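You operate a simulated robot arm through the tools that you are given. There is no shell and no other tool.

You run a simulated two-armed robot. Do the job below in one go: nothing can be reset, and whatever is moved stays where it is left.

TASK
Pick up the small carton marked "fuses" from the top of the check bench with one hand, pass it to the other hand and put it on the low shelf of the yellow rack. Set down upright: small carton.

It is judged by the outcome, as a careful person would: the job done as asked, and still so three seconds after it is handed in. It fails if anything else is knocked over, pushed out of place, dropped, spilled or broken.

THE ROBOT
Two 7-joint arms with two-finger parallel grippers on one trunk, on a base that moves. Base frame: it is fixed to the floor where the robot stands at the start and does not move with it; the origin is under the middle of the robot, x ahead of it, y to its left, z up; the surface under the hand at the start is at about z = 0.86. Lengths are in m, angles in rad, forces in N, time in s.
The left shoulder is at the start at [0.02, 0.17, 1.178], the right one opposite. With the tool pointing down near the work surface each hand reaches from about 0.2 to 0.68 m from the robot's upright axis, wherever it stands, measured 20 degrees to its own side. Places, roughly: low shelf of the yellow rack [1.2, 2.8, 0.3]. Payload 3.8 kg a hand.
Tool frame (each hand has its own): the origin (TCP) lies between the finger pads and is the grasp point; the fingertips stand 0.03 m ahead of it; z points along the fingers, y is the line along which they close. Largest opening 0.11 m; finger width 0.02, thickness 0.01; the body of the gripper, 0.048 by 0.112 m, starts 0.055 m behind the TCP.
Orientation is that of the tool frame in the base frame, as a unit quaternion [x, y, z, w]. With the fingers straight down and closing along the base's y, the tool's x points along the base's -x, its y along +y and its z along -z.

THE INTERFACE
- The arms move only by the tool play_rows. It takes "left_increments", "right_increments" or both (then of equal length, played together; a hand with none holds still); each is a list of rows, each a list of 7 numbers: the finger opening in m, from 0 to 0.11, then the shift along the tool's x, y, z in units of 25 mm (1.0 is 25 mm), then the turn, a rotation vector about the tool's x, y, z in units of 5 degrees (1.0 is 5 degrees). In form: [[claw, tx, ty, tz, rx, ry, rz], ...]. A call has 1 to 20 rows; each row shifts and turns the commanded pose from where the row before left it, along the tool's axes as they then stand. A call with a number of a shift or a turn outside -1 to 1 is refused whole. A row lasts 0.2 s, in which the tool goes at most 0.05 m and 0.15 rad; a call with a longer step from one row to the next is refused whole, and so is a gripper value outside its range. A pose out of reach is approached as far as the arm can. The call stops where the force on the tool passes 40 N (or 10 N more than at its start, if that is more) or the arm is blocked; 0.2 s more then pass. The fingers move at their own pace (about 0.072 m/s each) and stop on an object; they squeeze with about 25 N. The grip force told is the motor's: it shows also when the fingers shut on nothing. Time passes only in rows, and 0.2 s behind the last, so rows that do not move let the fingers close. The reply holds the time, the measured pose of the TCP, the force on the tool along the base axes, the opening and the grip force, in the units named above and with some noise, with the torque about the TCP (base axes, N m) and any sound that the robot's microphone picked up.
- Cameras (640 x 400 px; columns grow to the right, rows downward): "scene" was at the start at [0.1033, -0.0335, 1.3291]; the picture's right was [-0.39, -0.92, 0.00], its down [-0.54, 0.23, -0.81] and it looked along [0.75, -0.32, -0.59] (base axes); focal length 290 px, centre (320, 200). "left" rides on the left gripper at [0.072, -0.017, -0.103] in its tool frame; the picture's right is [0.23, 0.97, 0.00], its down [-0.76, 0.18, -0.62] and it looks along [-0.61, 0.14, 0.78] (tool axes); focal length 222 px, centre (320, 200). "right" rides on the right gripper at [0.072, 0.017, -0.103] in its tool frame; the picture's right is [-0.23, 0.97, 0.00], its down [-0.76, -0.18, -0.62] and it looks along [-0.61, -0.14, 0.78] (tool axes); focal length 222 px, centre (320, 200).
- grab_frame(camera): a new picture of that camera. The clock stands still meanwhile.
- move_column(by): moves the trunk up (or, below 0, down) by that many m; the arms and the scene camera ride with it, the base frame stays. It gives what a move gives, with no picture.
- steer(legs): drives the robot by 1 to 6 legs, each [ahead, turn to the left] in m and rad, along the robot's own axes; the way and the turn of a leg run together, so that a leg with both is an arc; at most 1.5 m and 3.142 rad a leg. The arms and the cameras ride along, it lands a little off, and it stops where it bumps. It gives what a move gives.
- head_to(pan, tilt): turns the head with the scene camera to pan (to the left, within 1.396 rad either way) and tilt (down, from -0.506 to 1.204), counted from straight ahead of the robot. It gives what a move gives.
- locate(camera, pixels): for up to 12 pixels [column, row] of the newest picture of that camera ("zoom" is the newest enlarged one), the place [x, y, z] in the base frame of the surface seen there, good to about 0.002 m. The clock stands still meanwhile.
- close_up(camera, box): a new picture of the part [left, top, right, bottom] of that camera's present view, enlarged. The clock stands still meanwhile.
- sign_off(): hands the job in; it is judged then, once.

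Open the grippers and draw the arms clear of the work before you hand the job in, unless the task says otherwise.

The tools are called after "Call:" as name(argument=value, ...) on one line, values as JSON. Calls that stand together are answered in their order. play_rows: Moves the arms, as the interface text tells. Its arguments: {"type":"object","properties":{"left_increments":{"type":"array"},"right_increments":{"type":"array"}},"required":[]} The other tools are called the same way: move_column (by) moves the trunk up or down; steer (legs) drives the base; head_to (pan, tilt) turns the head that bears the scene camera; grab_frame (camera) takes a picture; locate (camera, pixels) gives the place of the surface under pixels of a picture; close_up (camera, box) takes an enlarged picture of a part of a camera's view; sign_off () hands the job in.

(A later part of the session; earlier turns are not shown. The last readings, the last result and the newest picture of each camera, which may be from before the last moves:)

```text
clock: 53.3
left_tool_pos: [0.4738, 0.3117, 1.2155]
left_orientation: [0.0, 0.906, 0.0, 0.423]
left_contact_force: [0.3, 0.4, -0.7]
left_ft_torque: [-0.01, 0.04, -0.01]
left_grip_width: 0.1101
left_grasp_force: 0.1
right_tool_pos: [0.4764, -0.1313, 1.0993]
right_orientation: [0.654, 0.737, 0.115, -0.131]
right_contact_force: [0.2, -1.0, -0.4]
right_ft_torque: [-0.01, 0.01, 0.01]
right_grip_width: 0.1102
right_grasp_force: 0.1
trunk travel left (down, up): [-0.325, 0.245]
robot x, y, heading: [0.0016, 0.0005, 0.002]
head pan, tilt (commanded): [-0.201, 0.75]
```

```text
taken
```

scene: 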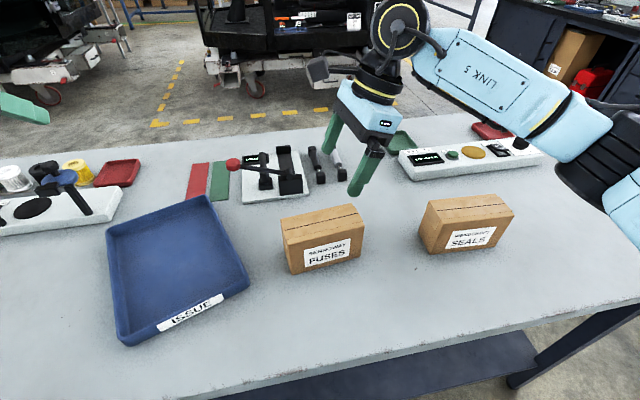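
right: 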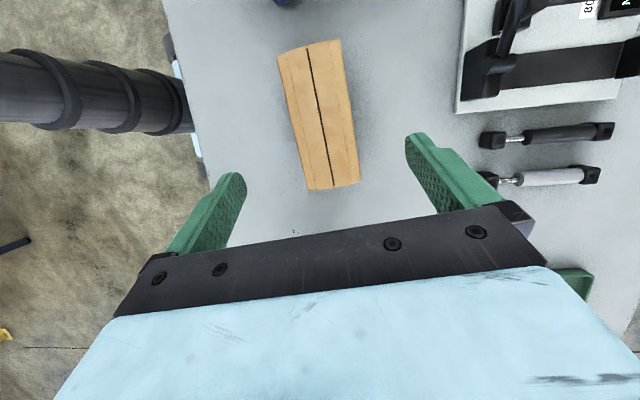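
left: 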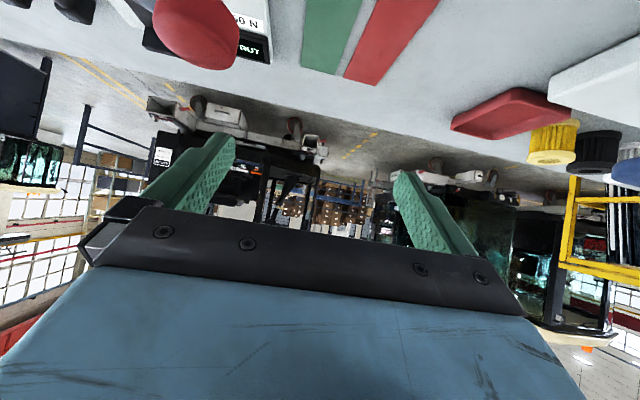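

The right camera shows the carton seam (315,110) pointing between the fingers and the tilt is as intended (tool z ≈ [−0.04,0.34,−0.94]). I descend 0.10 m vertically and check alignment.

Call:
play_rows(right_increments=[[0.11, -0.343, 0, 0.942, 0, 0, 0], [0.11, -0.343, 0, 0.942, 0, 0, 0], [0.11, -0.343, 0, 0.942, 0, 0, 0], [0.11, -0.343, 0, 0.942, 0, 0, 0], [0.11, 0, 0, 0, 0, 0, 0]])

Call:
grab_frame(camera="right")

Call:
close_up(camera="scene", box=[230, 100, 450, 280])

```text
clock: 54.5
left_tool_pos: [0.4736, 0.312, 1.2158]
left_orientation: [0.0, 0.907, 0.0, 0.422]
left_contact_force: [-0.3, 0.0, 0.8]
left_ft_torque: [-0.01, 0.01, 0.02]
left_grip_width: 0.1101
left_grasp_force: 0.1
right_tool_pos: [0.4746, -0.1342, 0.9995]
right_orientation: [0.654, 0.736, 0.116, -0.131]
right_contact_force: [0.4, -0.3, -1.1]
right_ft_torque: [-0.02, 0.0, -0.01]
right_grip_width: 0.1099
right_grasp_force: 0.0
trunk travel left (down, up): [-0.325, 0.245]
robot x, y, heading: [-0.003, -0.0001, 0.008]
head pan, tilt (commanded): [-0.201, 0.75]
```

```text
taken
```

right: 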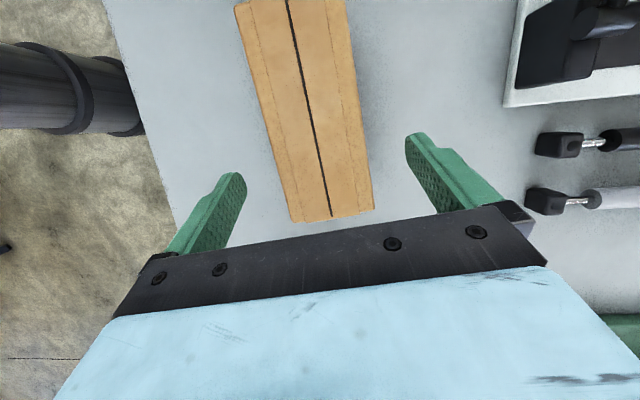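

```text
2.22 times, centred on (340, 190) of scene
```

zoom: 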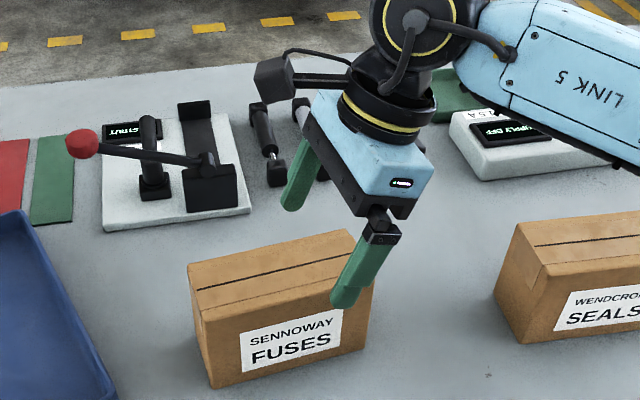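

The fingers straddle the carton's right end in both pictures. I descend the last 0.0625 m and close the fingers on it.

Call:
play_rows(right_increments=[[0.11, -0.343, 0, 0.942, 0, 0, 0], [0.11, -0.343, 0, 0.942, 0, 0, 0], [0.11, -0.171, 0, 0.471, 0, 0, 0], [0.11, 0, 0, 0, 0, 0, 0], [0.0, 0, 0, 0, 0, 0, 0], [0.0, 0, 0, 0, 0, 0, 0], [0.0, 0, 0, 0, 0, 0, 0], [0.0, 0, 0, 0, 0, 0, 0], [0.0, 0, 0, 0, 0, 0, 0], [0.0, 0, 0, 0, 0, 0, 0]])

Call:
close_up(camera="scene", box=[230, 100, 450, 280])

Call:
grab_frame(camera="right")

```text
clock: 56.7
left_tool_pos: [0.4732, 0.3115, 1.2146]
left_orientation: [0.001, 0.906, -0.001, 0.423]
left_contact_force: [-0.3, 0.1, 0.5]
left_ft_torque: [-0.02, -0.01, -0.02]
left_grip_width: 0.1103
left_grasp_force: 0.1
right_tool_pos: [0.4758, -0.1335, 0.938]
right_orientation: [0.655, 0.736, 0.116, -0.131]
right_contact_force: [-1.1, 0.4, -0.4]
right_ft_torque: [0.04, 0.13, 0.1]
right_grip_width: 0.0677
right_grasp_force: 25.2
trunk travel left (down, up): [-0.325, 0.245]
robot x, y, heading: [0.0013, -0.0025, -0.002]
head pan, tilt (commanded): [-0.201, 0.75]
```

```text
2.22 times, centred on (340, 190) of scene
```

zoom: 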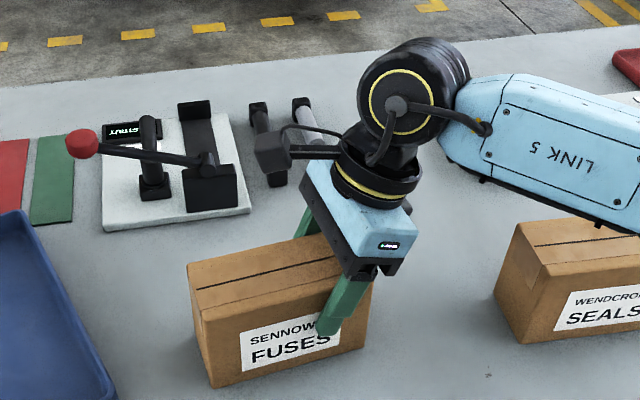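

```text
taken
```

right: 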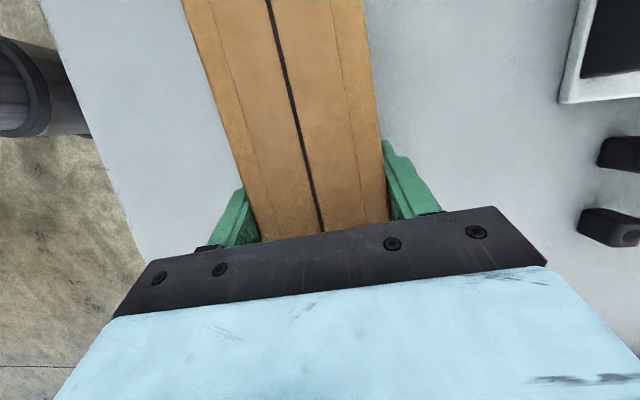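

The carton is gripped (width 0.0677 m, 25 N). I lift it by 5 cm slowly and check for tilt and weight.

Call:
play_rows(right_increments=[[0.0, 0.171, 0, -0.471, 0, 0, 0], [0.0, 0.171, 0, -0.471, 0, 0, 0], [0.0, 0.171, 0, -0.471, 0, 0, 0], [0.0, 0.171, 0, -0.471, 0, 0, 0], [0.0, 0, 0, 0, 0, 0, 0], [0.0, 0, 0, 0, 0, 0, 0]])

Call:
close_up(camera="scene", box=[230, 100, 450, 280])

```text
clock: 58.1
left_tool_pos: [0.4749, 0.3111, 1.2153]
left_orientation: [0.0, 0.906, 0.0, 0.423]
left_contact_force: [-0.1, 0.7, 0.0]
left_ft_torque: [-0.03, -0.02, -0.02]
left_grip_width: 0.1098
left_grasp_force: 0.0
right_tool_pos: [0.4753, -0.1313, 0.9866]
right_orientation: [0.655, 0.735, 0.116, -0.131]
right_contact_force: [0.5, 0.2, -4.3]
right_ft_torque: [-0.13, -0.04, -0.01]
right_grip_width: 0.0676
right_grasp_force: 25.1
trunk travel left (down, up): [-0.325, 0.245]
robot x, y, heading: [0.0018, -0.0013, 0.001]
head pan, tilt (commanded): [-0.201, 0.75]
```

```text
2.22 times, centred on (340, 190) of scene
```

zoom: 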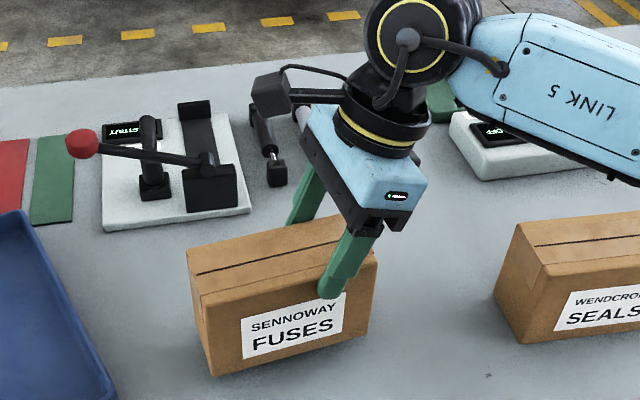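

The carton weighs about 0.44 kg and hangs steady. I measure its top to verify it stays level.

Call:
locate(camera="zoom", pixels=[[200, 270], [270, 250], [320, 236], [205, 295], [290, 275], [195, 250], [290, 228], [250, 350], [215, 365], [355, 325]])

```text
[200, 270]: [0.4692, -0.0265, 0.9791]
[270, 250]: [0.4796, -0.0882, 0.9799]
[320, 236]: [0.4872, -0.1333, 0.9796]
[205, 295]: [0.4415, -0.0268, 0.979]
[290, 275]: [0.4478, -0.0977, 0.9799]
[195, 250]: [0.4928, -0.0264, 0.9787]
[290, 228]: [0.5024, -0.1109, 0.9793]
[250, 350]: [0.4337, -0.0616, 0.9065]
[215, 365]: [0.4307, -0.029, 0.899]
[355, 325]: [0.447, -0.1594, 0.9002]
```

The carton's top reads z≈0.979 while the TCP rose to 0.987, which suggests the carton slid down in the grip by about 3 cm. I check with a fresh picture whether it is moving further.

Call:
grab_frame(camera="right")

Call:
close_up(camera="scene", box=[270, 170, 390, 290])

Call:
locate(camera="zoom", pixels=[[200, 200], [300, 150], [350, 130], [250, 330], [330, 300], [390, 270], [400, 230], [240, 395]])

```text
taken
```

right: 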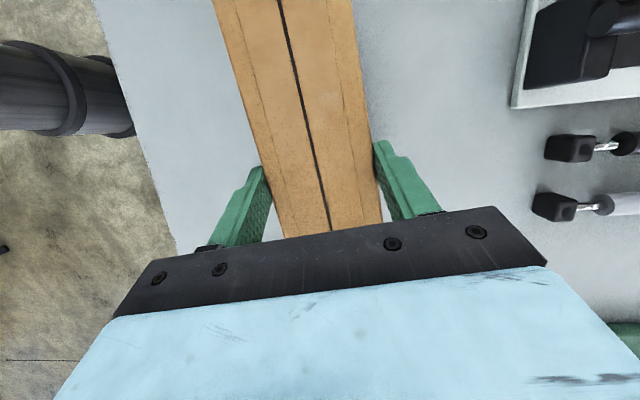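

```text
3.33 times, centred on (330, 230) of scene
```

zoom: 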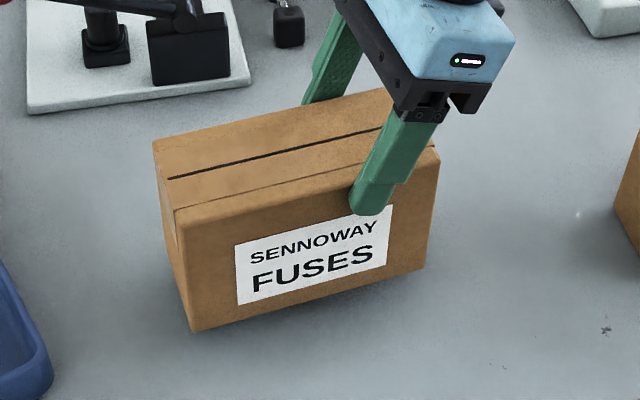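

```text
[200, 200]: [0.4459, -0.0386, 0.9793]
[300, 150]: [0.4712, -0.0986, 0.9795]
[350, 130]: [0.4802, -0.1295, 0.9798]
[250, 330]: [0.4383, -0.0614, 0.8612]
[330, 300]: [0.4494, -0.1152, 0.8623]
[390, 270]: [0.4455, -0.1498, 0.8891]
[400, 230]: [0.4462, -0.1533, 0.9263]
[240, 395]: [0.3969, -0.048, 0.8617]
```

It did slide and hangs only about 17 mm above the bench, so I set it straight back down rather than carry it on a poor grip.

Call:
play_rows(right_increments=[[0.0, -0.343, 0, 0.942, 0, 0, 0], [0.0, -0.343, 0, 0.942, 0, 0, 0], [0.0, 0, 0, 0, 0, 0, 0]])

Call:
close_up(camera="scene", box=[270, 170, 390, 290])

Call:
locate(camera="zoom", pixels=[[200, 200], [300, 150], [340, 140], [180, 220], [250, 330], [390, 270]])

```text
clock: 58.6
left_tool_pos: [0.4742, 0.3112, 1.2153]
left_orientation: [0.0, 0.906, 0.0, 0.423]
left_contact_force: [0.1, -0.8, 0.2]
left_ft_torque: [-0.03, 0.01, 0.04]
left_grip_width: 0.1101
left_grasp_force: 0.0
right_tool_pos: [0.4773, -0.1311, 0.9671]
right_orientation: [0.653, 0.736, 0.125, -0.129]
right_contact_force: [-7.1, -1.4, 13.4]
right_ft_torque: [-0.85, 0.11, -0.26]
right_grip_width: 0.068
right_grasp_force: 25.4
trunk travel left (down, up): [-0.325, 0.245]
robot x, y, heading: [0.0007, 0.0024, 0.008]
head pan, tilt (commanded): [-0.201, 0.75]
stopped in row 2 (right hand): the force on the tool passed its limit at 56 N (the readings are from after the stop); the commanded pose is now the measured one
```

```text
3.33 times, centred on (330, 230) of scene
```

zoom: 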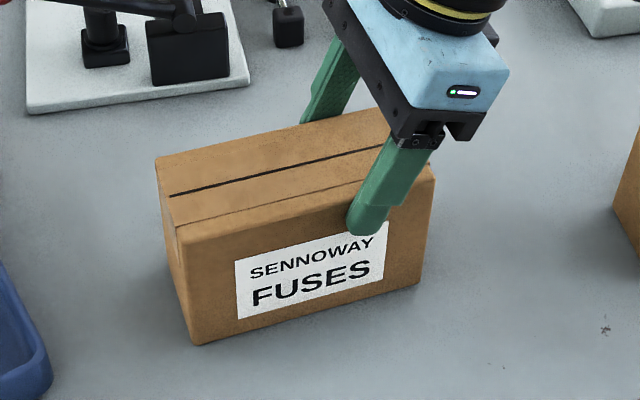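

```text
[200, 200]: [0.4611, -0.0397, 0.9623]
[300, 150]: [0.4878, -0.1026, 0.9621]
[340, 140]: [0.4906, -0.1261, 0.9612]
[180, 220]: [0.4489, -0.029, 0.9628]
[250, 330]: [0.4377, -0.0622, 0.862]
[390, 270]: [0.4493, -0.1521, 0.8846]
```

The carton is back on the bench, upright, top at z≈0.962. I measure where the fingertip actually sits on it to understand the slip.

Call:
locate(camera="zoom", pixels=[[368, 232], [362, 215], [400, 160], [365, 245], [365, 180], [350, 195], [385, 190], [375, 225], [320, 110], [430, 175]])

Call:
grab_frame(camera="right")

```text
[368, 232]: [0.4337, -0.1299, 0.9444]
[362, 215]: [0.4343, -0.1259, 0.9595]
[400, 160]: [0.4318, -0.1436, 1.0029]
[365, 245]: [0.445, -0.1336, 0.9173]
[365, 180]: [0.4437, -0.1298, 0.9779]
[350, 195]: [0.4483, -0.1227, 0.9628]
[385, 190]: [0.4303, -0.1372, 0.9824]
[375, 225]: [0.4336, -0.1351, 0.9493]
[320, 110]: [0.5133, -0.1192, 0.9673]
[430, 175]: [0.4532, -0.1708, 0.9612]
```

```text
taken
```

right: 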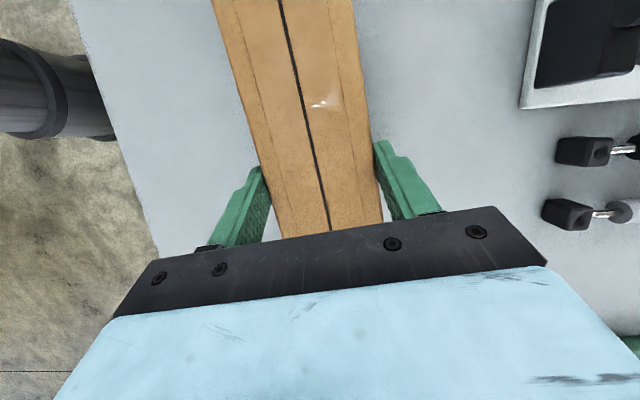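

The tip is only about 2 cm below the top edge, so the carton slipped through the jaws during the lift. I open the fingers and re-measure the carton for a deeper grip nearer its middle.

Call:
play_rows(right_increments=[[0.11, 0, 0, 0, 0, 0, 0], [0.11, 0, 0, 0, 0, 0, 0], [0.11, 0, 0, 0, 0, 0, 0], [0.11, 0, 0, 0, 0, 0, 0]])

Call:
close_up(camera="scene", box=[250, 150, 410, 275])

Call:
grab_frame(camera="right")

```text
clock: 59.6
left_tool_pos: [0.4737, 0.3118, 1.2151]
left_orientation: [0.001, 0.906, -0.001, 0.423]
left_contact_force: [-0.3, 0.2, 0.6]
left_ft_torque: [0.03, 0.0, 0.0]
left_grip_width: 0.1101
left_grasp_force: 0.1
right_tool_pos: [0.4781, -0.1323, 0.9653]
right_orientation: [0.653, 0.736, 0.124, -0.129]
right_contact_force: [-0.4, 0.5, -0.1]
right_ft_torque: [0.0, 0.02, 0.03]
right_grip_width: 0.11
right_grasp_force: 0.1
trunk travel left (down, up): [-0.325, 0.245]
robot x, y, heading: [0.0015, -0.0007, -0.003]
head pan, tilt (commanded): [-0.201, 0.75]
```

```text
3.20 times, centred on (330, 212) of scene
```

zoom: 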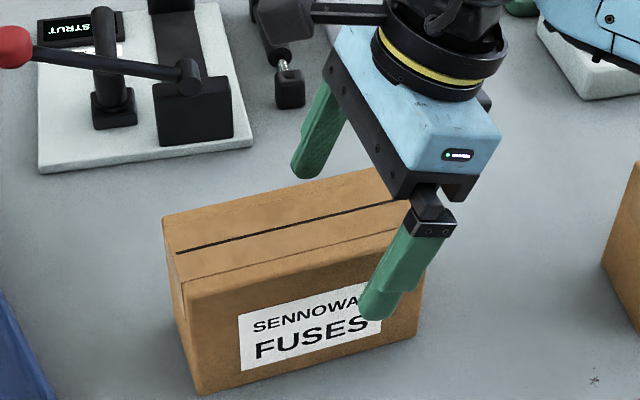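

```text
taken
```

right: 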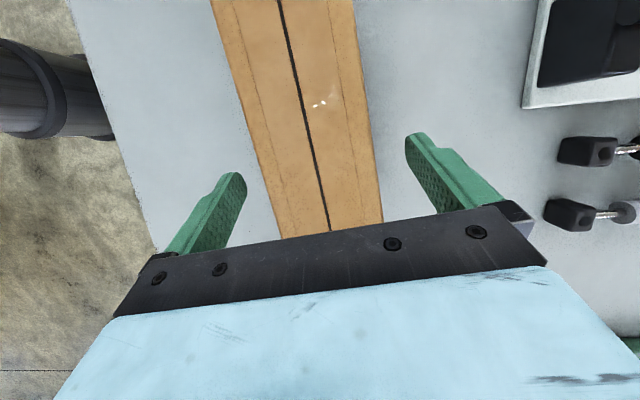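

Call:
locate(camera="zoom", pixels=[[179, 252], [280, 229], [380, 206], [168, 225], [188, 290], [200, 360], [300, 260], [250, 205], [176, 310], [400, 300]])

Call:
locate(camera="right", pixels=[[328, 225], [300, 100], [285, 20], [285, 232], [378, 215], [272, 175], [370, 130]])

```text
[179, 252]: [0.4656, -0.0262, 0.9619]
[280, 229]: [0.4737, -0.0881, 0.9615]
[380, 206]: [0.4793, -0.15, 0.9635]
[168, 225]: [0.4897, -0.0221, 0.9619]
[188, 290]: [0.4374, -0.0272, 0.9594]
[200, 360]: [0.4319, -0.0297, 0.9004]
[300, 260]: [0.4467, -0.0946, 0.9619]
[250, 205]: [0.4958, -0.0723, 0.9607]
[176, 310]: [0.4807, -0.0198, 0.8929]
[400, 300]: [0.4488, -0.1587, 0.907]
```

```text
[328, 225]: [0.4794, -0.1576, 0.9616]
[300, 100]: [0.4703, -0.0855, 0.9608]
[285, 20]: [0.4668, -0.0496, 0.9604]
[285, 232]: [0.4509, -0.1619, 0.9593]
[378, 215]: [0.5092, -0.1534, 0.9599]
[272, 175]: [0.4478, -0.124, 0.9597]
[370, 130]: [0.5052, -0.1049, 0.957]
```

The carton sits at centre ≈[0.473,−0.095] with the seam still straight. I go down to a deeper grip (TCP z≈0.926, 2.6 cm from the centre) and close again.

Call:
play_rows(right_increments=[[0.11, -0.06, -0.036, 0.816, 0.17, 0, 0], [0.11, -0.06, -0.036, 0.816, 0, 0, 0], [0.11, 0, 0, 0, 0, 0, 0], [0.0, 0, 0, 0, 0, 0, 0], [0.0, 0, 0, 0, 0, 0, 0], [0.0, 0, 0, 0, 0, 0, 0], [0.0, 0, 0, 0, 0, 0, 0], [0.0, 0, 0, 0, 0, 0, 0], [0.0, 0, 0, 0, 0, 0, 0], [0.0, 0, 0, 0, 0, 0, 0]])

Call:
close_up(camera="scene", box=[250, 150, 410, 275])

```text
clock: 61.8
left_tool_pos: [0.4751, 0.312, 1.2147]
left_orientation: [0.0, 0.906, 0.0, 0.423]
left_contact_force: [-0.1, 0.2, 0.4]
left_ft_torque: [-0.02, 0.0, -0.02]
left_grip_width: 0.1099
left_grasp_force: 0.1
right_tool_pos: [0.4754, -0.1197, 0.9255]
right_orientation: [0.652, 0.737, 0.119, -0.134]
right_contact_force: [-0.1, 0.3, -0.3]
right_ft_torque: [0.05, -0.14, -0.06]
right_grip_width: 0.0678
right_grasp_force: 24.9
trunk travel left (down, up): [-0.325, 0.245]
robot x, y, heading: [-0.0038, -0.0013, 0.0]
head pan, tilt (commanded): [-0.201, 0.75]
```

```text
3.20 times, centred on (330, 212) of scene
```

zoom: 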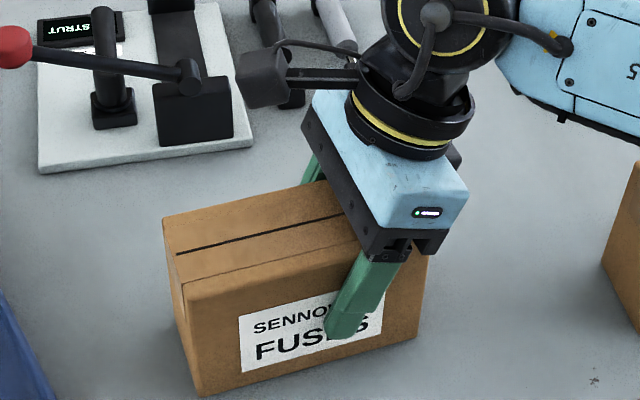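

The grip is deeper now. I lift just 12 mm slowly, hold, and measure whether the carton follows.

Call:
play_rows(right_increments=[[0.0, 0.06, 0, -0.16, 0, 0, 0], [0.0, 0.06, 0, -0.16, 0, 0, 0], [0.0, 0.06, 0, -0.16, 0, 0, 0], [0.0, 0, 0, 0, 0, 0, 0], [0.0, 0, 0, 0, 0, 0, 0]])

Call:
close_up(camera="scene", box=[250, 150, 410, 275])

Call:
locate(camera="zoom", pixels=[[190, 240], [280, 215], [230, 260], [300, 250], [175, 260], [330, 320]])

```text
clock: 63.0
left_tool_pos: [0.4751, 0.3114, 1.2139]
left_orientation: [0.0, 0.906, 0.0, 0.423]
left_contact_force: [-0.3, -0.1, -0.3]
left_ft_torque: [0.02, -0.02, 0.04]
left_grip_width: 0.1099
left_grasp_force: 0.0
right_tool_pos: [0.4759, -0.1217, 0.938]
right_orientation: [0.652, 0.737, 0.118, -0.134]
right_contact_force: [0.5, -0.1, -3.0]
right_ft_torque: [-0.05, 0.0, 0.0]
right_grip_width: 0.0679
right_grasp_force: 25.2
trunk travel left (down, up): [-0.325, 0.245]
robot x, y, heading: [-0.0018, -0.0003, 0.001]
head pan, tilt (commanded): [-0.201, 0.75]
```

```text
3.20 times, centred on (330, 212) of scene
```

zoom: 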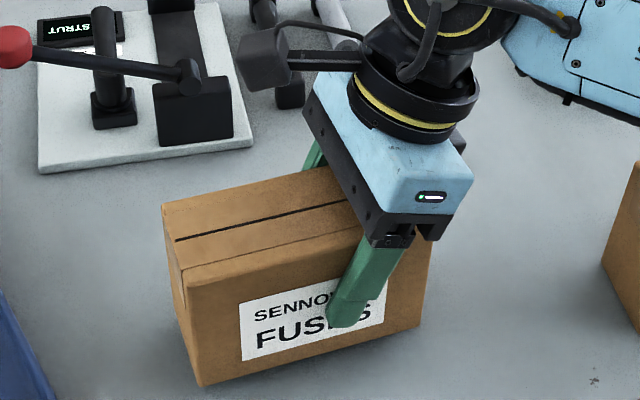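

```text
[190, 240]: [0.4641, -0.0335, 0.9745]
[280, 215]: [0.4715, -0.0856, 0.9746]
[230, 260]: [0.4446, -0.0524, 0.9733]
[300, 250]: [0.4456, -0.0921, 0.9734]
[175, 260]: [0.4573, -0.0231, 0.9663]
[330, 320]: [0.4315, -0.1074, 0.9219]
```

The carton followed fully this time (top 0.974, TCP 0.938). I continue lifting slowly by another 5 cm and check again.

Call:
play_rows(right_increments=[[0.0, 0.06, 0, -0.16, 0, 0, 0], [0.0, 0.09, 0, -0.24, 0, 0, 0], [0.0, 0.09, 0, -0.24, 0, 0, 0], [0.0, 0.09, 0, -0.24, 0, 0, 0], [0.0, 0.09, 0, -0.24, 0, 0, 0], [0.0, 0.09, 0, -0.24, 0, 0, 0], [0.0, 0.09, 0, -0.24, 0, 0, 0], [0.0, 0.09, 0, -0.24, 0, 0, 0], [0.0, 0.06, 0, -0.16, 0, 0, 0], [0.0, 0, 0, 0, 0, 0, 0], [0.0, 0, 0, 0, 0, 0, 0], [0.0, 0, 0, 0, 0, 0, 0]])

Call:
close_up(camera="scene", box=[250, 150, 410, 275])

Call:
locate(camera="zoom", pixels=[[190, 215], [280, 185], [230, 235], [300, 225], [180, 200], [330, 320], [200, 280]])

```text
clock: 65.6
left_tool_pos: [0.4744, 0.311, 1.2137]
left_orientation: [0.0, 0.907, 0.001, 0.422]
left_contact_force: [0.3, 0.9, -0.3]
left_ft_torque: [-0.01, -0.01, 0.0]
left_grip_width: 0.1099
left_grasp_force: 0.0
right_tool_pos: [0.4736, -0.1211, 0.9925]
right_orientation: [0.653, 0.736, 0.119, -0.134]
right_contact_force: [-0.2, -0.6, -3.0]
right_ft_torque: [-0.09, 0.0, 0.02]
right_grip_width: 0.0678
right_grasp_force: 24.9
trunk travel left (down, up): [-0.325, 0.245]
robot x, y, heading: [-0.0027, -0.0019, 0.001]
head pan, tilt (commanded): [-0.201, 0.75]
```

```text
3.20 times, centred on (330, 212) of scene
```

zoom: 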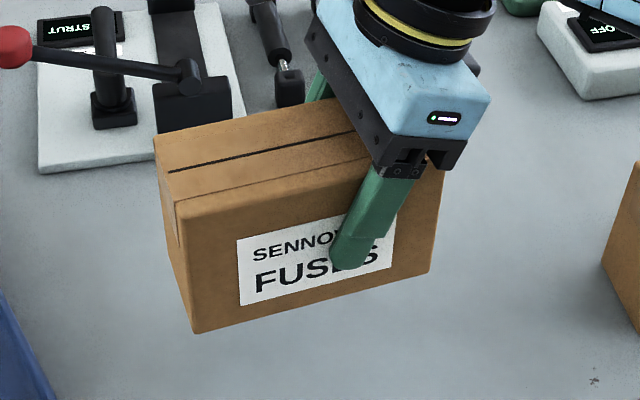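

```text
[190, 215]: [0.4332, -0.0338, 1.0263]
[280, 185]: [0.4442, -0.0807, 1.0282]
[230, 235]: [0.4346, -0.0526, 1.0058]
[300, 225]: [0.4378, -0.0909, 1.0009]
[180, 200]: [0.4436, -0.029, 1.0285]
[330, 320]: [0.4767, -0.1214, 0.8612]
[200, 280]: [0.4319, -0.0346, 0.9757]
```

The carton is held firmly now (top 1.028, TCP 0.9925, same depth as gripped). I raise it another 11 cm to clear everything on the bench.

Call:
play_rows(right_increments=[[0.0, 0.06, 0, -0.16, 0, 0, 0], [0.0, 0.12, 0, -0.34, 0, 0, 0], [0.0, 0.12, 0, -0.34, 0, 0, 0], [0.0, 0.12, 0, -0.34, 0, 0, 0], [0.0, 0.12, 0, -0.34, 0, 0, 0], [0.0, 0.12, 0, -0.34, 0, 0, 0], [0.0, 0.12, 0, -0.34, 0, 0, 0], [0.0, 0.12, 0, -0.34, 0, 0, 0], [0.0, 0.12, 0, -0.34, 0, 0, 0], [0.0, 0.12, 0, -0.34, 0, 0, 0], [0.0, 0.12, 0, -0.34, 0, 0, 0], [0.0, 0.12, 0, -0.34, 0, 0, 0], [0.0, 0.06, 0, -0.16, 0, 0, 0], [0.0, 0, 0, 0, 0, 0, 0]])

Call:
grab_frame(camera="scene")

Call:
head_to(pan=1.39, tilt=1.0)

Call:
grab_frame(camera="scene")

```text
clock: 68.6
left_tool_pos: [0.4745, 0.3114, 1.216]
left_orientation: [-0.001, 0.906, 0.0, 0.423]
left_contact_force: [-0.9, 0.2, -0.1]
left_ft_torque: [-0.01, -0.01, -0.01]
left_grip_width: 0.1099
left_grasp_force: 0.0
right_tool_pos: [0.4753, -0.1235, 1.1006]
right_orientation: [0.652, 0.737, 0.118, -0.133]
right_contact_force: [-0.3, 0.0, -3.6]
right_ft_torque: [-0.1, -0.03, 0.01]
right_grip_width: 0.068
right_grasp_force: 25.6
trunk travel left (down, up): [-0.325, 0.245]
robot x, y, heading: [0.0006, -0.0039, 0.001]
head pan, tilt (commanded): [-0.201, 0.75]
```

```text
taken
```

scene: 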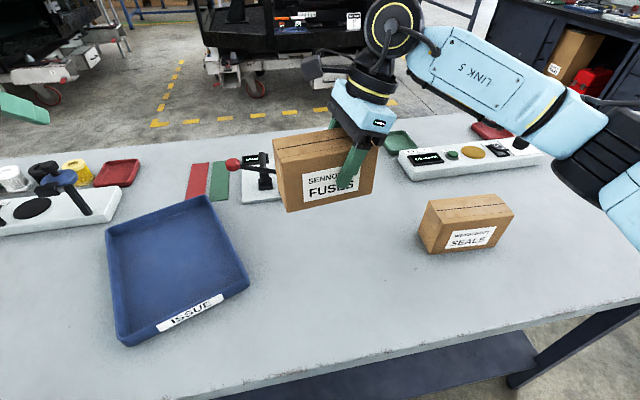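

```text
clock: 70.2
left_tool_pos: [0.4752, 0.3118, 1.2148]
left_orientation: [0.001, 0.906, -0.001, 0.423]
left_contact_force: [-0.2, 0.0, -0.9]
left_ft_torque: [-0.01, -0.01, 0.02]
left_grip_width: 0.1098
left_grasp_force: 0.1
right_tool_pos: [0.4753, -0.1231, 1.1005]
right_orientation: [0.653, 0.736, 0.118, -0.134]
right_contact_force: [0.9, -1.1, -2.4]
right_ft_torque: [-0.05, -0.05, -0.03]
right_grip_width: 0.0682
right_grasp_force: 24.9
trunk travel left (down, up): [-0.325, 0.245]
robot x, y, heading: [0.0031, 0.0023, 0.0]
head pan, tilt (commanded): [1.389, 1.0]
```

```text
taken
```

scene: 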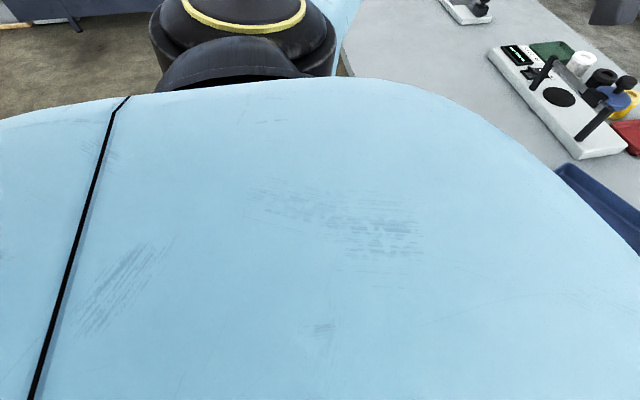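

The arm hides the near floor at this tilt, so I look left and right with less tilt to judge the free floor for backing up.

Call:
head_to(pan=-1.39, tilt=0.5)

Call:
grab_frame(camera="scene")

Call:
head_to(pan=1.39, tilt=0.35)

Call:
grab_frame(camera="scene")

```text
clock: 72.7
left_tool_pos: [0.4737, 0.3126, 1.2143]
left_orientation: [0.0, 0.906, 0.0, 0.423]
left_contact_force: [-0.5, -1.0, 0.0]
left_ft_torque: [-0.02, 0.0, 0.01]
left_grip_width: 0.1102
left_grasp_force: 0.0
right_tool_pos: [0.475, -0.1235, 1.1006]
right_orientation: [0.652, 0.737, 0.119, -0.133]
right_contact_force: [0.4, -0.2, -3.6]
right_ft_torque: [-0.04, -0.01, 0.02]
right_grip_width: 0.068
right_grasp_force: 25.2
trunk travel left (down, up): [-0.325, 0.245]
robot x, y, heading: [-0.0029, 0.0002, 0.003]
head pan, tilt (commanded): [-1.389, 0.499]
```

```text
taken
```

scene: 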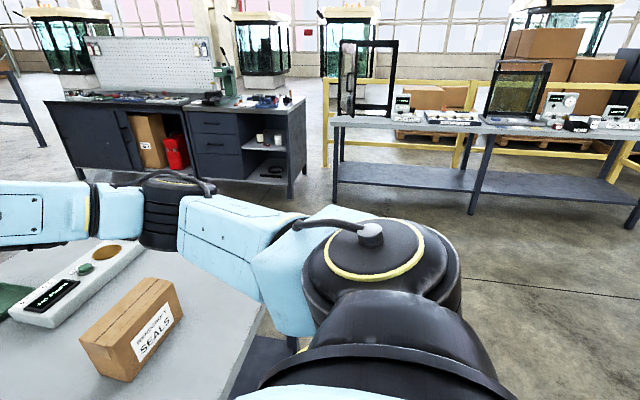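

```text
clock: 75.1
left_tool_pos: [0.4742, 0.3118, 1.2145]
left_orientation: [0.0, 0.906, 0.001, 0.423]
left_contact_force: [-0.2, -0.4, 0.5]
left_ft_torque: [0.02, -0.02, -0.02]
left_grip_width: 0.1101
left_grasp_force: 0.1
right_tool_pos: [0.476, -0.1237, 1.1006]
right_orientation: [0.652, 0.737, 0.119, -0.134]
right_contact_force: [0.0, 0.5, -4.0]
right_ft_torque: [-0.07, -0.01, 0.02]
right_grip_width: 0.0677
right_grasp_force: 24.6
trunk travel left (down, up): [-0.325, 0.245]
robot x, y, heading: [0.0009, 0.0023, -0.001]
head pan, tilt (commanded): [1.389, 0.351]
```

```text
taken
```

scene: 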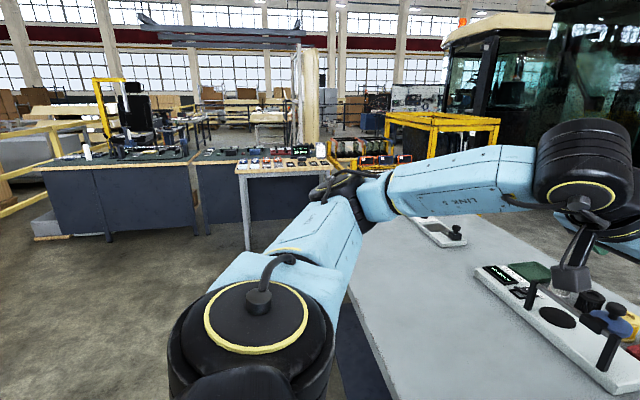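

Floor to the left is open up to the grey-topped table (leg at (245,245)) and blue benches. I measure these to plan the drive around the bench end.

Call:
locate(camera="scene", pixels=[[246, 250], [240, 175], [332, 168], [200, 232], [108, 240], [50, 190], [330, 190], [371, 218], [440, 240], [100, 300], [300, 165], [335, 165]])

Call:
close_up(camera="scene", box=[220, 90, 520, 260])

```text
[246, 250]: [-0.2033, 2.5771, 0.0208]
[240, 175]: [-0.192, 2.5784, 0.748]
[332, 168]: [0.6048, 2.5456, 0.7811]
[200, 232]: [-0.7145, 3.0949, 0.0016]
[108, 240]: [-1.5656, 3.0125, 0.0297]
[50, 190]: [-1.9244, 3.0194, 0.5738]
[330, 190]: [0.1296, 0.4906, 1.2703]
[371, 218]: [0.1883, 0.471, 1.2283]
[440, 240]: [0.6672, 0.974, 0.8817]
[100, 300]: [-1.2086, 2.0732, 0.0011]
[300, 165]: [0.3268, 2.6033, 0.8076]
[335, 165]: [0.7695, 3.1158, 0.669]
```

```text
2.13 times, centred on (370, 175) of scene
```

zoom: 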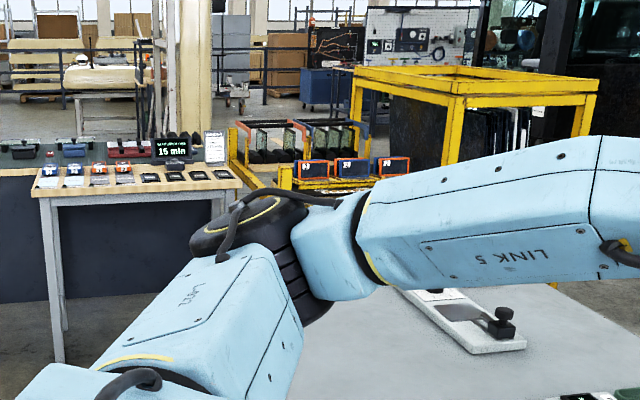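

The table front is at y≈2.57 (x −0.2…0.6), the rack front at y≈2.49 (x 0.78…1.5) and the bench end at y≈1.41. I back off from the bench 0.45 m, turn left 90°, checking after.

Call:
steer(legs=[[-0.45, 0]])

Call:
steer(legs=[[0, 1.571]])

Call:
head_to(pan=-0.3, tilt=0.5)

Call:
grab_frame(camera="scene")

```text
clock: 77.8
left_tool_pos: [0.0348, 0.3092, 1.2143]
left_orientation: [0.004, 0.906, -0.002, 0.422]
left_contact_force: [0.1, -0.4, 0.2]
left_ft_torque: [-0.02, -0.01, 0.02]
left_grip_width: 0.1099
left_grasp_force: 0.1
right_tool_pos: [0.0311, -0.1259, 1.1]
right_orientation: [0.655, 0.734, 0.119, -0.134]
right_contact_force: [-0.1, -0.7, -3.0]
right_ft_torque: [-0.06, -0.01, -0.01]
right_grip_width: 0.0679
right_grasp_force: 25.0
trunk travel left (down, up): [-0.325, 0.245]
robot x, y, heading: [-0.4419, 0.0032, -0.009]
head pan, tilt (commanded): [1.389, 0.351]
```

```text
clock: 82.1
left_tool_pos: [-0.7669, 0.4674, 1.2156]
left_orientation: [0.649, -0.632, -0.303, -0.295]
left_contact_force: [0.3, -0.8, 0.2]
left_ft_torque: [0.02, 0.01, -0.03]
left_grip_width: 0.1099
left_grasp_force: 0.0
right_tool_pos: [-0.3327, 0.4804, 1.0999]
right_orientation: [-0.074, 0.981, -0.014, -0.178]
right_contact_force: [0.6, 0.5, -3.4]
right_ft_torque: [0.01, -0.06, 0.01]
right_grip_width: 0.0678
right_grasp_force: 24.9
trunk travel left (down, up): [-0.325, 0.245]
robot x, y, heading: [-0.4412, 0.0004, 1.599]
head pan, tilt (commanded): [1.389, 0.351]
```

```text
clock: 83.9
left_tool_pos: [-0.7673, 0.4682, 1.2147]
left_orientation: [0.651, -0.631, -0.303, -0.294]
left_contact_force: [-0.1, -1.1, 0.3]
left_ft_torque: [0.01, -0.03, -0.02]
left_grip_width: 0.1101
left_grasp_force: 0.1
right_tool_pos: [-0.332, 0.48, 1.0995]
right_orientation: [-0.074, 0.981, -0.015, -0.179]
right_contact_force: [0.7, 0.2, -3.4]
right_ft_torque: [0.03, -0.08, 0.01]
right_grip_width: 0.0677
right_grasp_force: 24.4
trunk travel left (down, up): [-0.325, 0.245]
robot x, y, heading: [-0.4433, 0.0021, 1.595]
head pan, tilt (commanded): [-0.3, 0.499]
```

```text
taken
```

scene: 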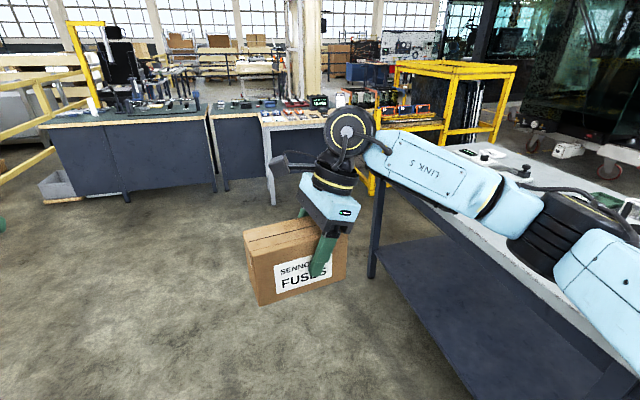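

The path along the bench is clear with the carton held at (297,265). I drive forward 1.65 m.

Call:
steer(legs=[[1.4, 0]])

Call:
steer(legs=[[0.2, 0], [0, -0.8]])

Call:
head_to(pan=0.0, tilt=0.4)

Call:
grab_frame(camera="scene")

```text
clock: 90.8
left_tool_pos: [-0.8315, 1.8515, 1.2152]
left_orientation: [0.657, -0.624, -0.307, -0.291]
left_contact_force: [-0.7, 0.3, 0.9]
left_ft_torque: [0.02, 0.01, 0.01]
left_grip_width: 0.1099
left_grasp_force: 0.0
right_tool_pos: [-0.3978, 1.8749, 1.0998]
right_orientation: [-0.085, 0.98, -0.017, -0.178]
right_contact_force: [0.1, 0.2, -3.8]
right_ft_torque: [0.03, -0.02, -0.04]
right_grip_width: 0.068
right_grasp_force: 25.2
trunk travel left (down, up): [-0.325, 0.245]
robot x, y, heading: [-0.4996, 1.3944, 1.619]
head pan, tilt (commanded): [-0.3, 0.499]
```

```text
clock: 94.5
left_tool_pos: [-0.4043, 2.1445, 1.214]
left_orientation: [-0.356, 0.833, 0.166, 0.389]
left_contact_force: [1.0, -0.7, -0.2]
left_ft_torque: [0.0, 0.01, 0.0]
left_grip_width: 0.1102
left_grasp_force: 0.1
right_tool_pos: [-0.0883, 1.8456, 1.1006]
right_orientation: [0.31, 0.934, 0.055, -0.17]
right_contact_force: [0.3, 0.1, -3.9]
right_ft_torque: [-0.07, -0.03, 0.01]
right_grip_width: 0.0681
right_grasp_force: 24.7
trunk travel left (down, up): [-0.325, 0.245]
robot x, y, heading: [-0.5066, 1.5855, 0.809]
head pan, tilt (commanded): [-0.3, 0.499]
```

```text
clock: 95.3
left_tool_pos: [-0.4055, 2.1454, 1.2144]
left_orientation: [-0.356, 0.834, 0.165, 0.388]
left_contact_force: [0.1, 0.0, 0.6]
left_ft_torque: [0.01, -0.04, -0.01]
left_grip_width: 0.11
left_grasp_force: 0.0
right_tool_pos: [-0.0896, 1.8451, 1.1003]
right_orientation: [0.308, 0.934, 0.055, -0.171]
right_contact_force: [-0.2, 0.7, -3.1]
right_ft_torque: [-0.04, -0.08, 0.03]
right_grip_width: 0.0676
right_grasp_force: 25.4
trunk travel left (down, up): [-0.325, 0.245]
robot x, y, heading: [-0.5034, 1.5897, 0.804]
head pan, tilt (commanded): [0.0, 0.4]
```

```text
taken
```

scene: 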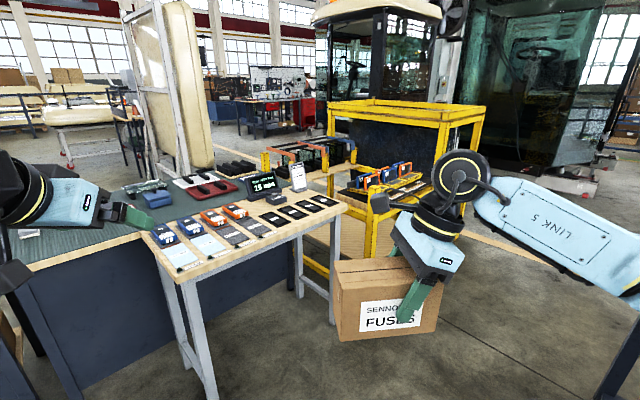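

The rack is ahead right with the table between; the carton and hand block part of the view. I turn right a little and drive along the gap between bench and rack, then look at the low shelf.

Call:
steer(legs=[[0, -0.55]])

Call:
head_to(pan=0.3, tilt=0.45)

Call:
grab_frame(camera="scene")

```text
clock: 97.2
left_tool_pos: [-0.124, 2.0051, 1.2147]
left_orientation: [-0.112, 0.899, 0.053, 0.42]
left_contact_force: [0.3, -0.4, 0.8]
left_ft_torque: [0.01, 0.0, 0.03]
left_grip_width: 0.11
left_grasp_force: 0.0
right_tool_pos: [-0.0146, 1.5829, 1.0998]
right_orientation: [0.555, 0.813, 0.1, -0.148]
right_contact_force: [0.5, -0.4, -3.3]
right_ft_torque: [-0.05, -0.03, -0.04]
right_grip_width: 0.0682
right_grasp_force: 25.4
trunk travel left (down, up): [-0.325, 0.245]
robot x, y, heading: [-0.5057, 1.5848, 0.247]
head pan, tilt (commanded): [0.0, 0.4]
```

```text
clock: 98.0
left_tool_pos: [-0.1232, 2.0047, 1.215]
left_orientation: [-0.112, 0.899, 0.052, 0.419]
left_contact_force: [-0.7, 0.4, 0.0]
left_ft_torque: [0.03, 0.01, -0.01]
left_grip_width: 0.1101
left_grasp_force: 0.1
right_tool_pos: [-0.0157, 1.5844, 1.1001]
right_orientation: [0.555, 0.813, 0.1, -0.147]
right_contact_force: [0.5, -0.2, -2.8]
right_ft_torque: [-0.07, -0.06, -0.03]
right_grip_width: 0.0679
right_grasp_force: 25.0
trunk travel left (down, up): [-0.325, 0.245]
robot x, y, heading: [-0.5057, 1.5864, 0.249]
head pan, tilt (commanded): [0.3, 0.45]
```

```text
taken
```

scene: 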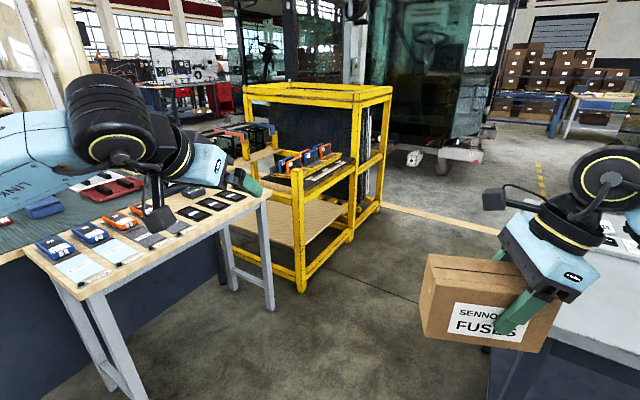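

Now the rack's low plywood shelf is visible at about (320,235). I zoom in and measure it.

Call:
close_up(camera="scene", box=[190, 75, 410, 300])

Call:
locate(camera="zoom", pixels=[[330, 285], [350, 265], [250, 275], [400, 250], [330, 300], [390, 190], [310, 250], [300, 170], [450, 230], [325, 318], [270, 250], [365, 232]])

```text
1.78 times, centred on (300, 188) of scene
```

zoom: 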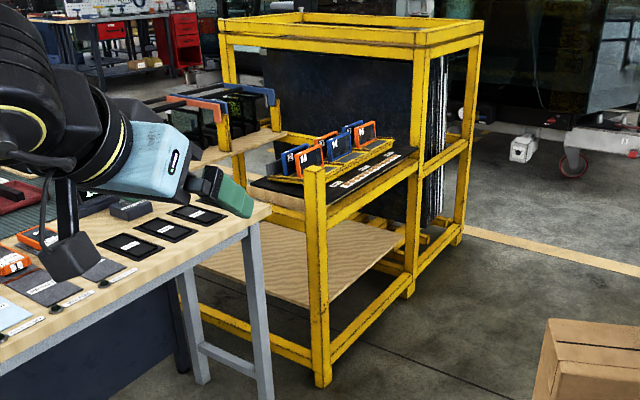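

```text
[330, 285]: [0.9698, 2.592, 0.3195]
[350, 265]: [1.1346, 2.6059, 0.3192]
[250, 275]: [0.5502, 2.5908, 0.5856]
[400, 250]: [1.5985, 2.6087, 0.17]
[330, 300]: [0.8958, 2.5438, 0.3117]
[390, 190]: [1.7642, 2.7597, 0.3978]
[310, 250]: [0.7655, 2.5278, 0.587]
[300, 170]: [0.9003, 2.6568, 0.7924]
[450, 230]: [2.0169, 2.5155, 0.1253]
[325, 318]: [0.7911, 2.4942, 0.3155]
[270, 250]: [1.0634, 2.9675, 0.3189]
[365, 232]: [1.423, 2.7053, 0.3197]
```

The shelf top is at z≈0.3195, front edge at y≈2.54, with no lip. I measure the upper front rail's underside and the ledge to know the headroom.

Call:
locate(camera="zoom", pixels=[[370, 185], [370, 196], [370, 203], [370, 210], [350, 207], [350, 215], [320, 190], [320, 350], [412, 200], [412, 280], [345, 290], [380, 245]])

Call:
close_up(camera="scene", box=[270, 140, 370, 240])

```text
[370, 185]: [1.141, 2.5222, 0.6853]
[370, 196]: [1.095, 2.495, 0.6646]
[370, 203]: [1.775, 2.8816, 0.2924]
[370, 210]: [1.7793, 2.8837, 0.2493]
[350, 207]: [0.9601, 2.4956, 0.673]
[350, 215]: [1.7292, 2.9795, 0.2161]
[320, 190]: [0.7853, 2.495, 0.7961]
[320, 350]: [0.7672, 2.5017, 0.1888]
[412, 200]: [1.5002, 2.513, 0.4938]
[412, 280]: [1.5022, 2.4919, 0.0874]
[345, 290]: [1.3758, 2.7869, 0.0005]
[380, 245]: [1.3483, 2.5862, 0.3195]
```

```text
4.00 times, centred on (320, 190) of scene
```

zoom: 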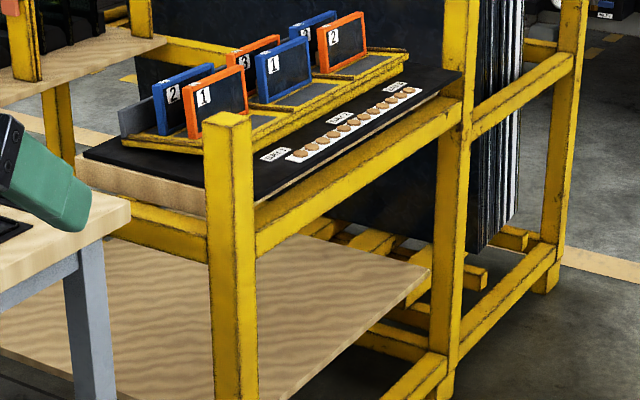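

Headroom is from z=0.32 to about 0.64 under the front rail, so a 50° tilted left hand fits. Here over open floor I lower the trunk fully to test the left hand's low reach without the carton.

Call:
move_column(by=-0.32)

Call:
play_rows(left_increments=[[0.11, -0.643, -0.3, 0.766, 0, 0, 0], [0.11, -0.643, -0.3, 0.766, 0, 0, 0], [0.11, -0.643, -0.3, 0.766, 0, 0, 0], [0.11, -0.643, -0.3, 0.766, 0, 0, 0], [0.11, -0.643, -0.3, 0.766, 0, 0, 0], [0.11, -0.643, -0.3, 0.766, 0, 0, 0], [0.11, 0.766, -0.3, 0.643, 0, 0, 0], [0.11, 0.766, -0.3, 0.643, 0, 0, 0], [0.11, 0.766, -0.3, 0.643, 0, 0, 0], [0.11, 0.766, -0.3, 0.643, 0, 0, 0], [0.11, 0.766, -0.3, 0.643, 0, 0, 0], [0.11, 0.766, 0, 0.643, 0, 0, 0], [0.11, 0.766, 0, 0.643, 0, 0, 0], [0.11, 0.766, 0, 0.643, 0, 0, 0], [0.11, 0.766, 0, 0.643, 0, 0, 0], [0.11, 0.766, 0, 0.643, 0, 0, 0], [0.11, 0.766, 0, 0.643, 0, 0, 0], [0.11, 0.766, 0, 0.643, 0, 0, 0], [0.11, 0.766, 0, 0.643, 0, 0, 0], [0.11, 0.766, 0, 0.643, 0, 0, 0]])

```text
clock: 101.2
left_tool_pos: [-0.1241, 2.0055, 0.8952]
left_orientation: [-0.113, 0.899, 0.053, 0.419]
left_contact_force: [-0.3, 0.2, 0.6]
left_ft_torque: [-0.01, 0.01, -0.03]
left_grip_width: 0.1098
left_grasp_force: 0.0
right_tool_pos: [-0.0145, 1.5844, 0.7814]
right_orientation: [0.555, 0.812, 0.101, -0.148]
right_contact_force: [0.1, 0.7, -3.3]
right_ft_torque: [-0.07, 0.0, 0.01]
right_grip_width: 0.068
right_grasp_force: 24.9
trunk travel left (down, up): [-0.005, 0.565]
robot x, y, heading: [-0.5046, 1.5831, 0.245]
head pan, tilt (commanded): [0.3, 0.45]
```

```text
clock: 105.4
left_tool_pos: [0.0429, 1.9612, 0.5429]
left_orientation: [-0.113, 0.9, 0.053, 0.418]
left_contact_force: [0.1, 0.6, 0.2]
left_ft_torque: [-0.05, 0.01, 0.02]
left_grip_width: 0.11
left_grasp_force: 0.0
right_tool_pos: [-0.0151, 1.5842, 0.7806]
right_orientation: [0.555, 0.813, 0.1, -0.147]
right_contact_force: [-0.3, 0.5, -2.8]
right_ft_torque: [-0.08, -0.05, -0.02]
right_grip_width: 0.0678
right_grasp_force: 25.0
trunk travel left (down, up): [-0.005, 0.565]
robot x, y, heading: [-0.5055, 1.5904, 0.252]
head pan, tilt (commanded): [0.3, 0.45]
```

No reach trouble so far (z=0.543 at 0.62 m ahead). I continue down to the shelf height of about 0.40.

Call:
play_rows(left_increments=[[0.11, 0.766, 0, 0.643, 0, 0, 0], [0.11, 0.766, 0, 0.643, 0, 0, 0], [0.11, 0.766, 0, 0.643, 0, 0, 0], [0.11, 0.766, 0, 0.643, 0, 0, 0], [0.11, 0.766, 0, 0.643, 0, 0, 0], [0.11, 0.766, 0, 0.643, 0, 0, 0]])

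```text
clock: 106.8
left_tool_pos: [0.0458, 1.9778, 0.505]
left_orientation: [-0.114, 0.901, 0.053, 0.416]
left_contact_force: [-0.2, 0.1, 0.4]
left_ft_torque: [-0.02, 0.02, -0.02]
left_grip_width: 0.11
left_grasp_force: 0.1
left hand out of reach, approached as far as the arm can: row 2, 3, 4, 5, 6
right_tool_pos: [-0.0144, 1.5838, 0.7801]
right_orientation: [0.555, 0.812, 0.1, -0.149]
right_contact_force: [0.2, -0.5, -2.8]
right_ft_torque: [-0.08, -0.01, -0.01]
right_grip_width: 0.0679
right_grasp_force: 24.8
trunk travel left (down, up): [-0.005, 0.565]
robot x, y, heading: [-0.5059, 1.5891, 0.249]
head pan, tilt (commanded): [0.3, 0.45]
```

It stops at z≈0.505 here, while the earlier test got lower when farther out and more inward. I move 6 cm forward and 9 cm inward and try down again.

Call:
play_rows(left_increments=[[0.11, -0.643, -0.9, 0.766, 0, 0, 0], [0.11, -0.643, -0.9, 0.766, 0, 0, 0], [0.11, -0.322, -0.9, 0.383, 0, 0, 0], [0.11, 0, -0.9, 0, 0, 0, 0], [0.11, 0.766, 0, 0.643, 0, 0, 0], [0.11, 0.766, 0, 0.643, 0, 0, 0], [0.11, 0.766, 0, 0.643, 0, 0, 0], [0.11, 0.766, 0, 0.643, 0, 0, 0], [0.11, 0, 0, 0, 0, 0, 0]])

```text
clock: 108.8
left_tool_pos: [0.1106, 1.9021, 0.4401]
left_orientation: [-0.113, 0.899, 0.053, 0.419]
left_contact_force: [-0.1, 0.5, -0.1]
left_ft_torque: [0.01, 0.04, 0.01]
left_grip_width: 0.11
left_grasp_force: 0.0
left hand out of reach, approached as far as the arm can: row 6, 7, 8
right_tool_pos: [-0.0146, 1.5845, 0.7818]
right_orientation: [0.555, 0.813, 0.099, -0.148]
right_contact_force: [0.0, 0.0, -2.5]
right_ft_torque: [-0.05, -0.03, -0.05]
right_grip_width: 0.0677
right_grasp_force: 24.5
trunk travel left (down, up): [-0.005, 0.565]
robot x, y, heading: [-0.5076, 1.5856, 0.247]
head pan, tilt (commanded): [0.3, 0.45]
```

At 0.68 m ahead and 0.16 m to the left it reached z=0.440. I ease the tilt to 40° and try further down.

Call:
play_rows(left_increments=[[0.11, 0, 0, 0, 0, 1, 0], [0.11, 0, 0, 0, 0, 1, 0], [0.11, 0.643, 0, 0.766, 0, 0, 0], [0.11, 0.643, 0, 0.766, 0, 0, 0], [0.11, 0, 0, 0, 0, 0, 0]])

```text
clock: 110.0
left_tool_pos: [0.0974, 1.9092, 0.4329]
left_orientation: [-0.117, 0.932, 0.042, 0.34]
left_contact_force: [-0.1, 0.2, -0.7]
left_ft_torque: [0.0, 0.01, -0.01]
left_grip_width: 0.1102
left_grasp_force: 0.0
left hand out of reach, approached as far as the arm can: row 1, 2, 3, 4
right_tool_pos: [-0.015, 1.5845, 0.779]
right_orientation: [0.556, 0.812, 0.101, -0.148]
right_contact_force: [-0.5, 0.8, -3.6]
right_ft_torque: [-0.04, -0.04, 0.0]
right_grip_width: 0.0681
right_grasp_force: 25.2
trunk travel left (down, up): [-0.005, 0.565]
robot x, y, heading: [-0.5054, 1.5838, 0.249]
head pan, tilt (commanded): [0.3, 0.45]
```

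Both an extension limit (about 0.6 m shoulder to wrist) and a bend limit play in. I try a 45° tilt a bit closer and lower.

Call:
play_rows(left_increments=[[0.11, 0.4, 0, -0.4, 0, 0, 0], [0.11, 0.4, 0, -0.4, 0, -1, 0], [0.11, 0.5, 0, 0.5, 0, 0, 0], [0.11, 0.5, 0, 0.5, 0, 0, 0], [0.11, 0, 0, 0, 0, 0, 0]])

```text
clock: 111.2
left_tool_pos: [0.0692, 1.8999, 0.4]
left_orientation: [-0.115, 0.917, 0.048, 0.38]
left_contact_force: [0.2, -1.3, -0.9]
left_ft_torque: [0.02, -0.02, -0.01]
left_grip_width: 0.11
left_grasp_force: 0.0
right_tool_pos: [-0.0151, 1.5849, 0.7794]
right_orientation: [0.555, 0.812, 0.1, -0.149]
right_contact_force: [-0.1, 0.3, -3.7]
right_ft_torque: [-0.08, -0.04, -0.06]
right_grip_width: 0.0678
right_grasp_force: 25.0
trunk travel left (down, up): [-0.005, 0.565]
robot x, y, heading: [-0.5056, 1.5862, 0.249]
head pan, tilt (commanded): [0.3, 0.45]
```

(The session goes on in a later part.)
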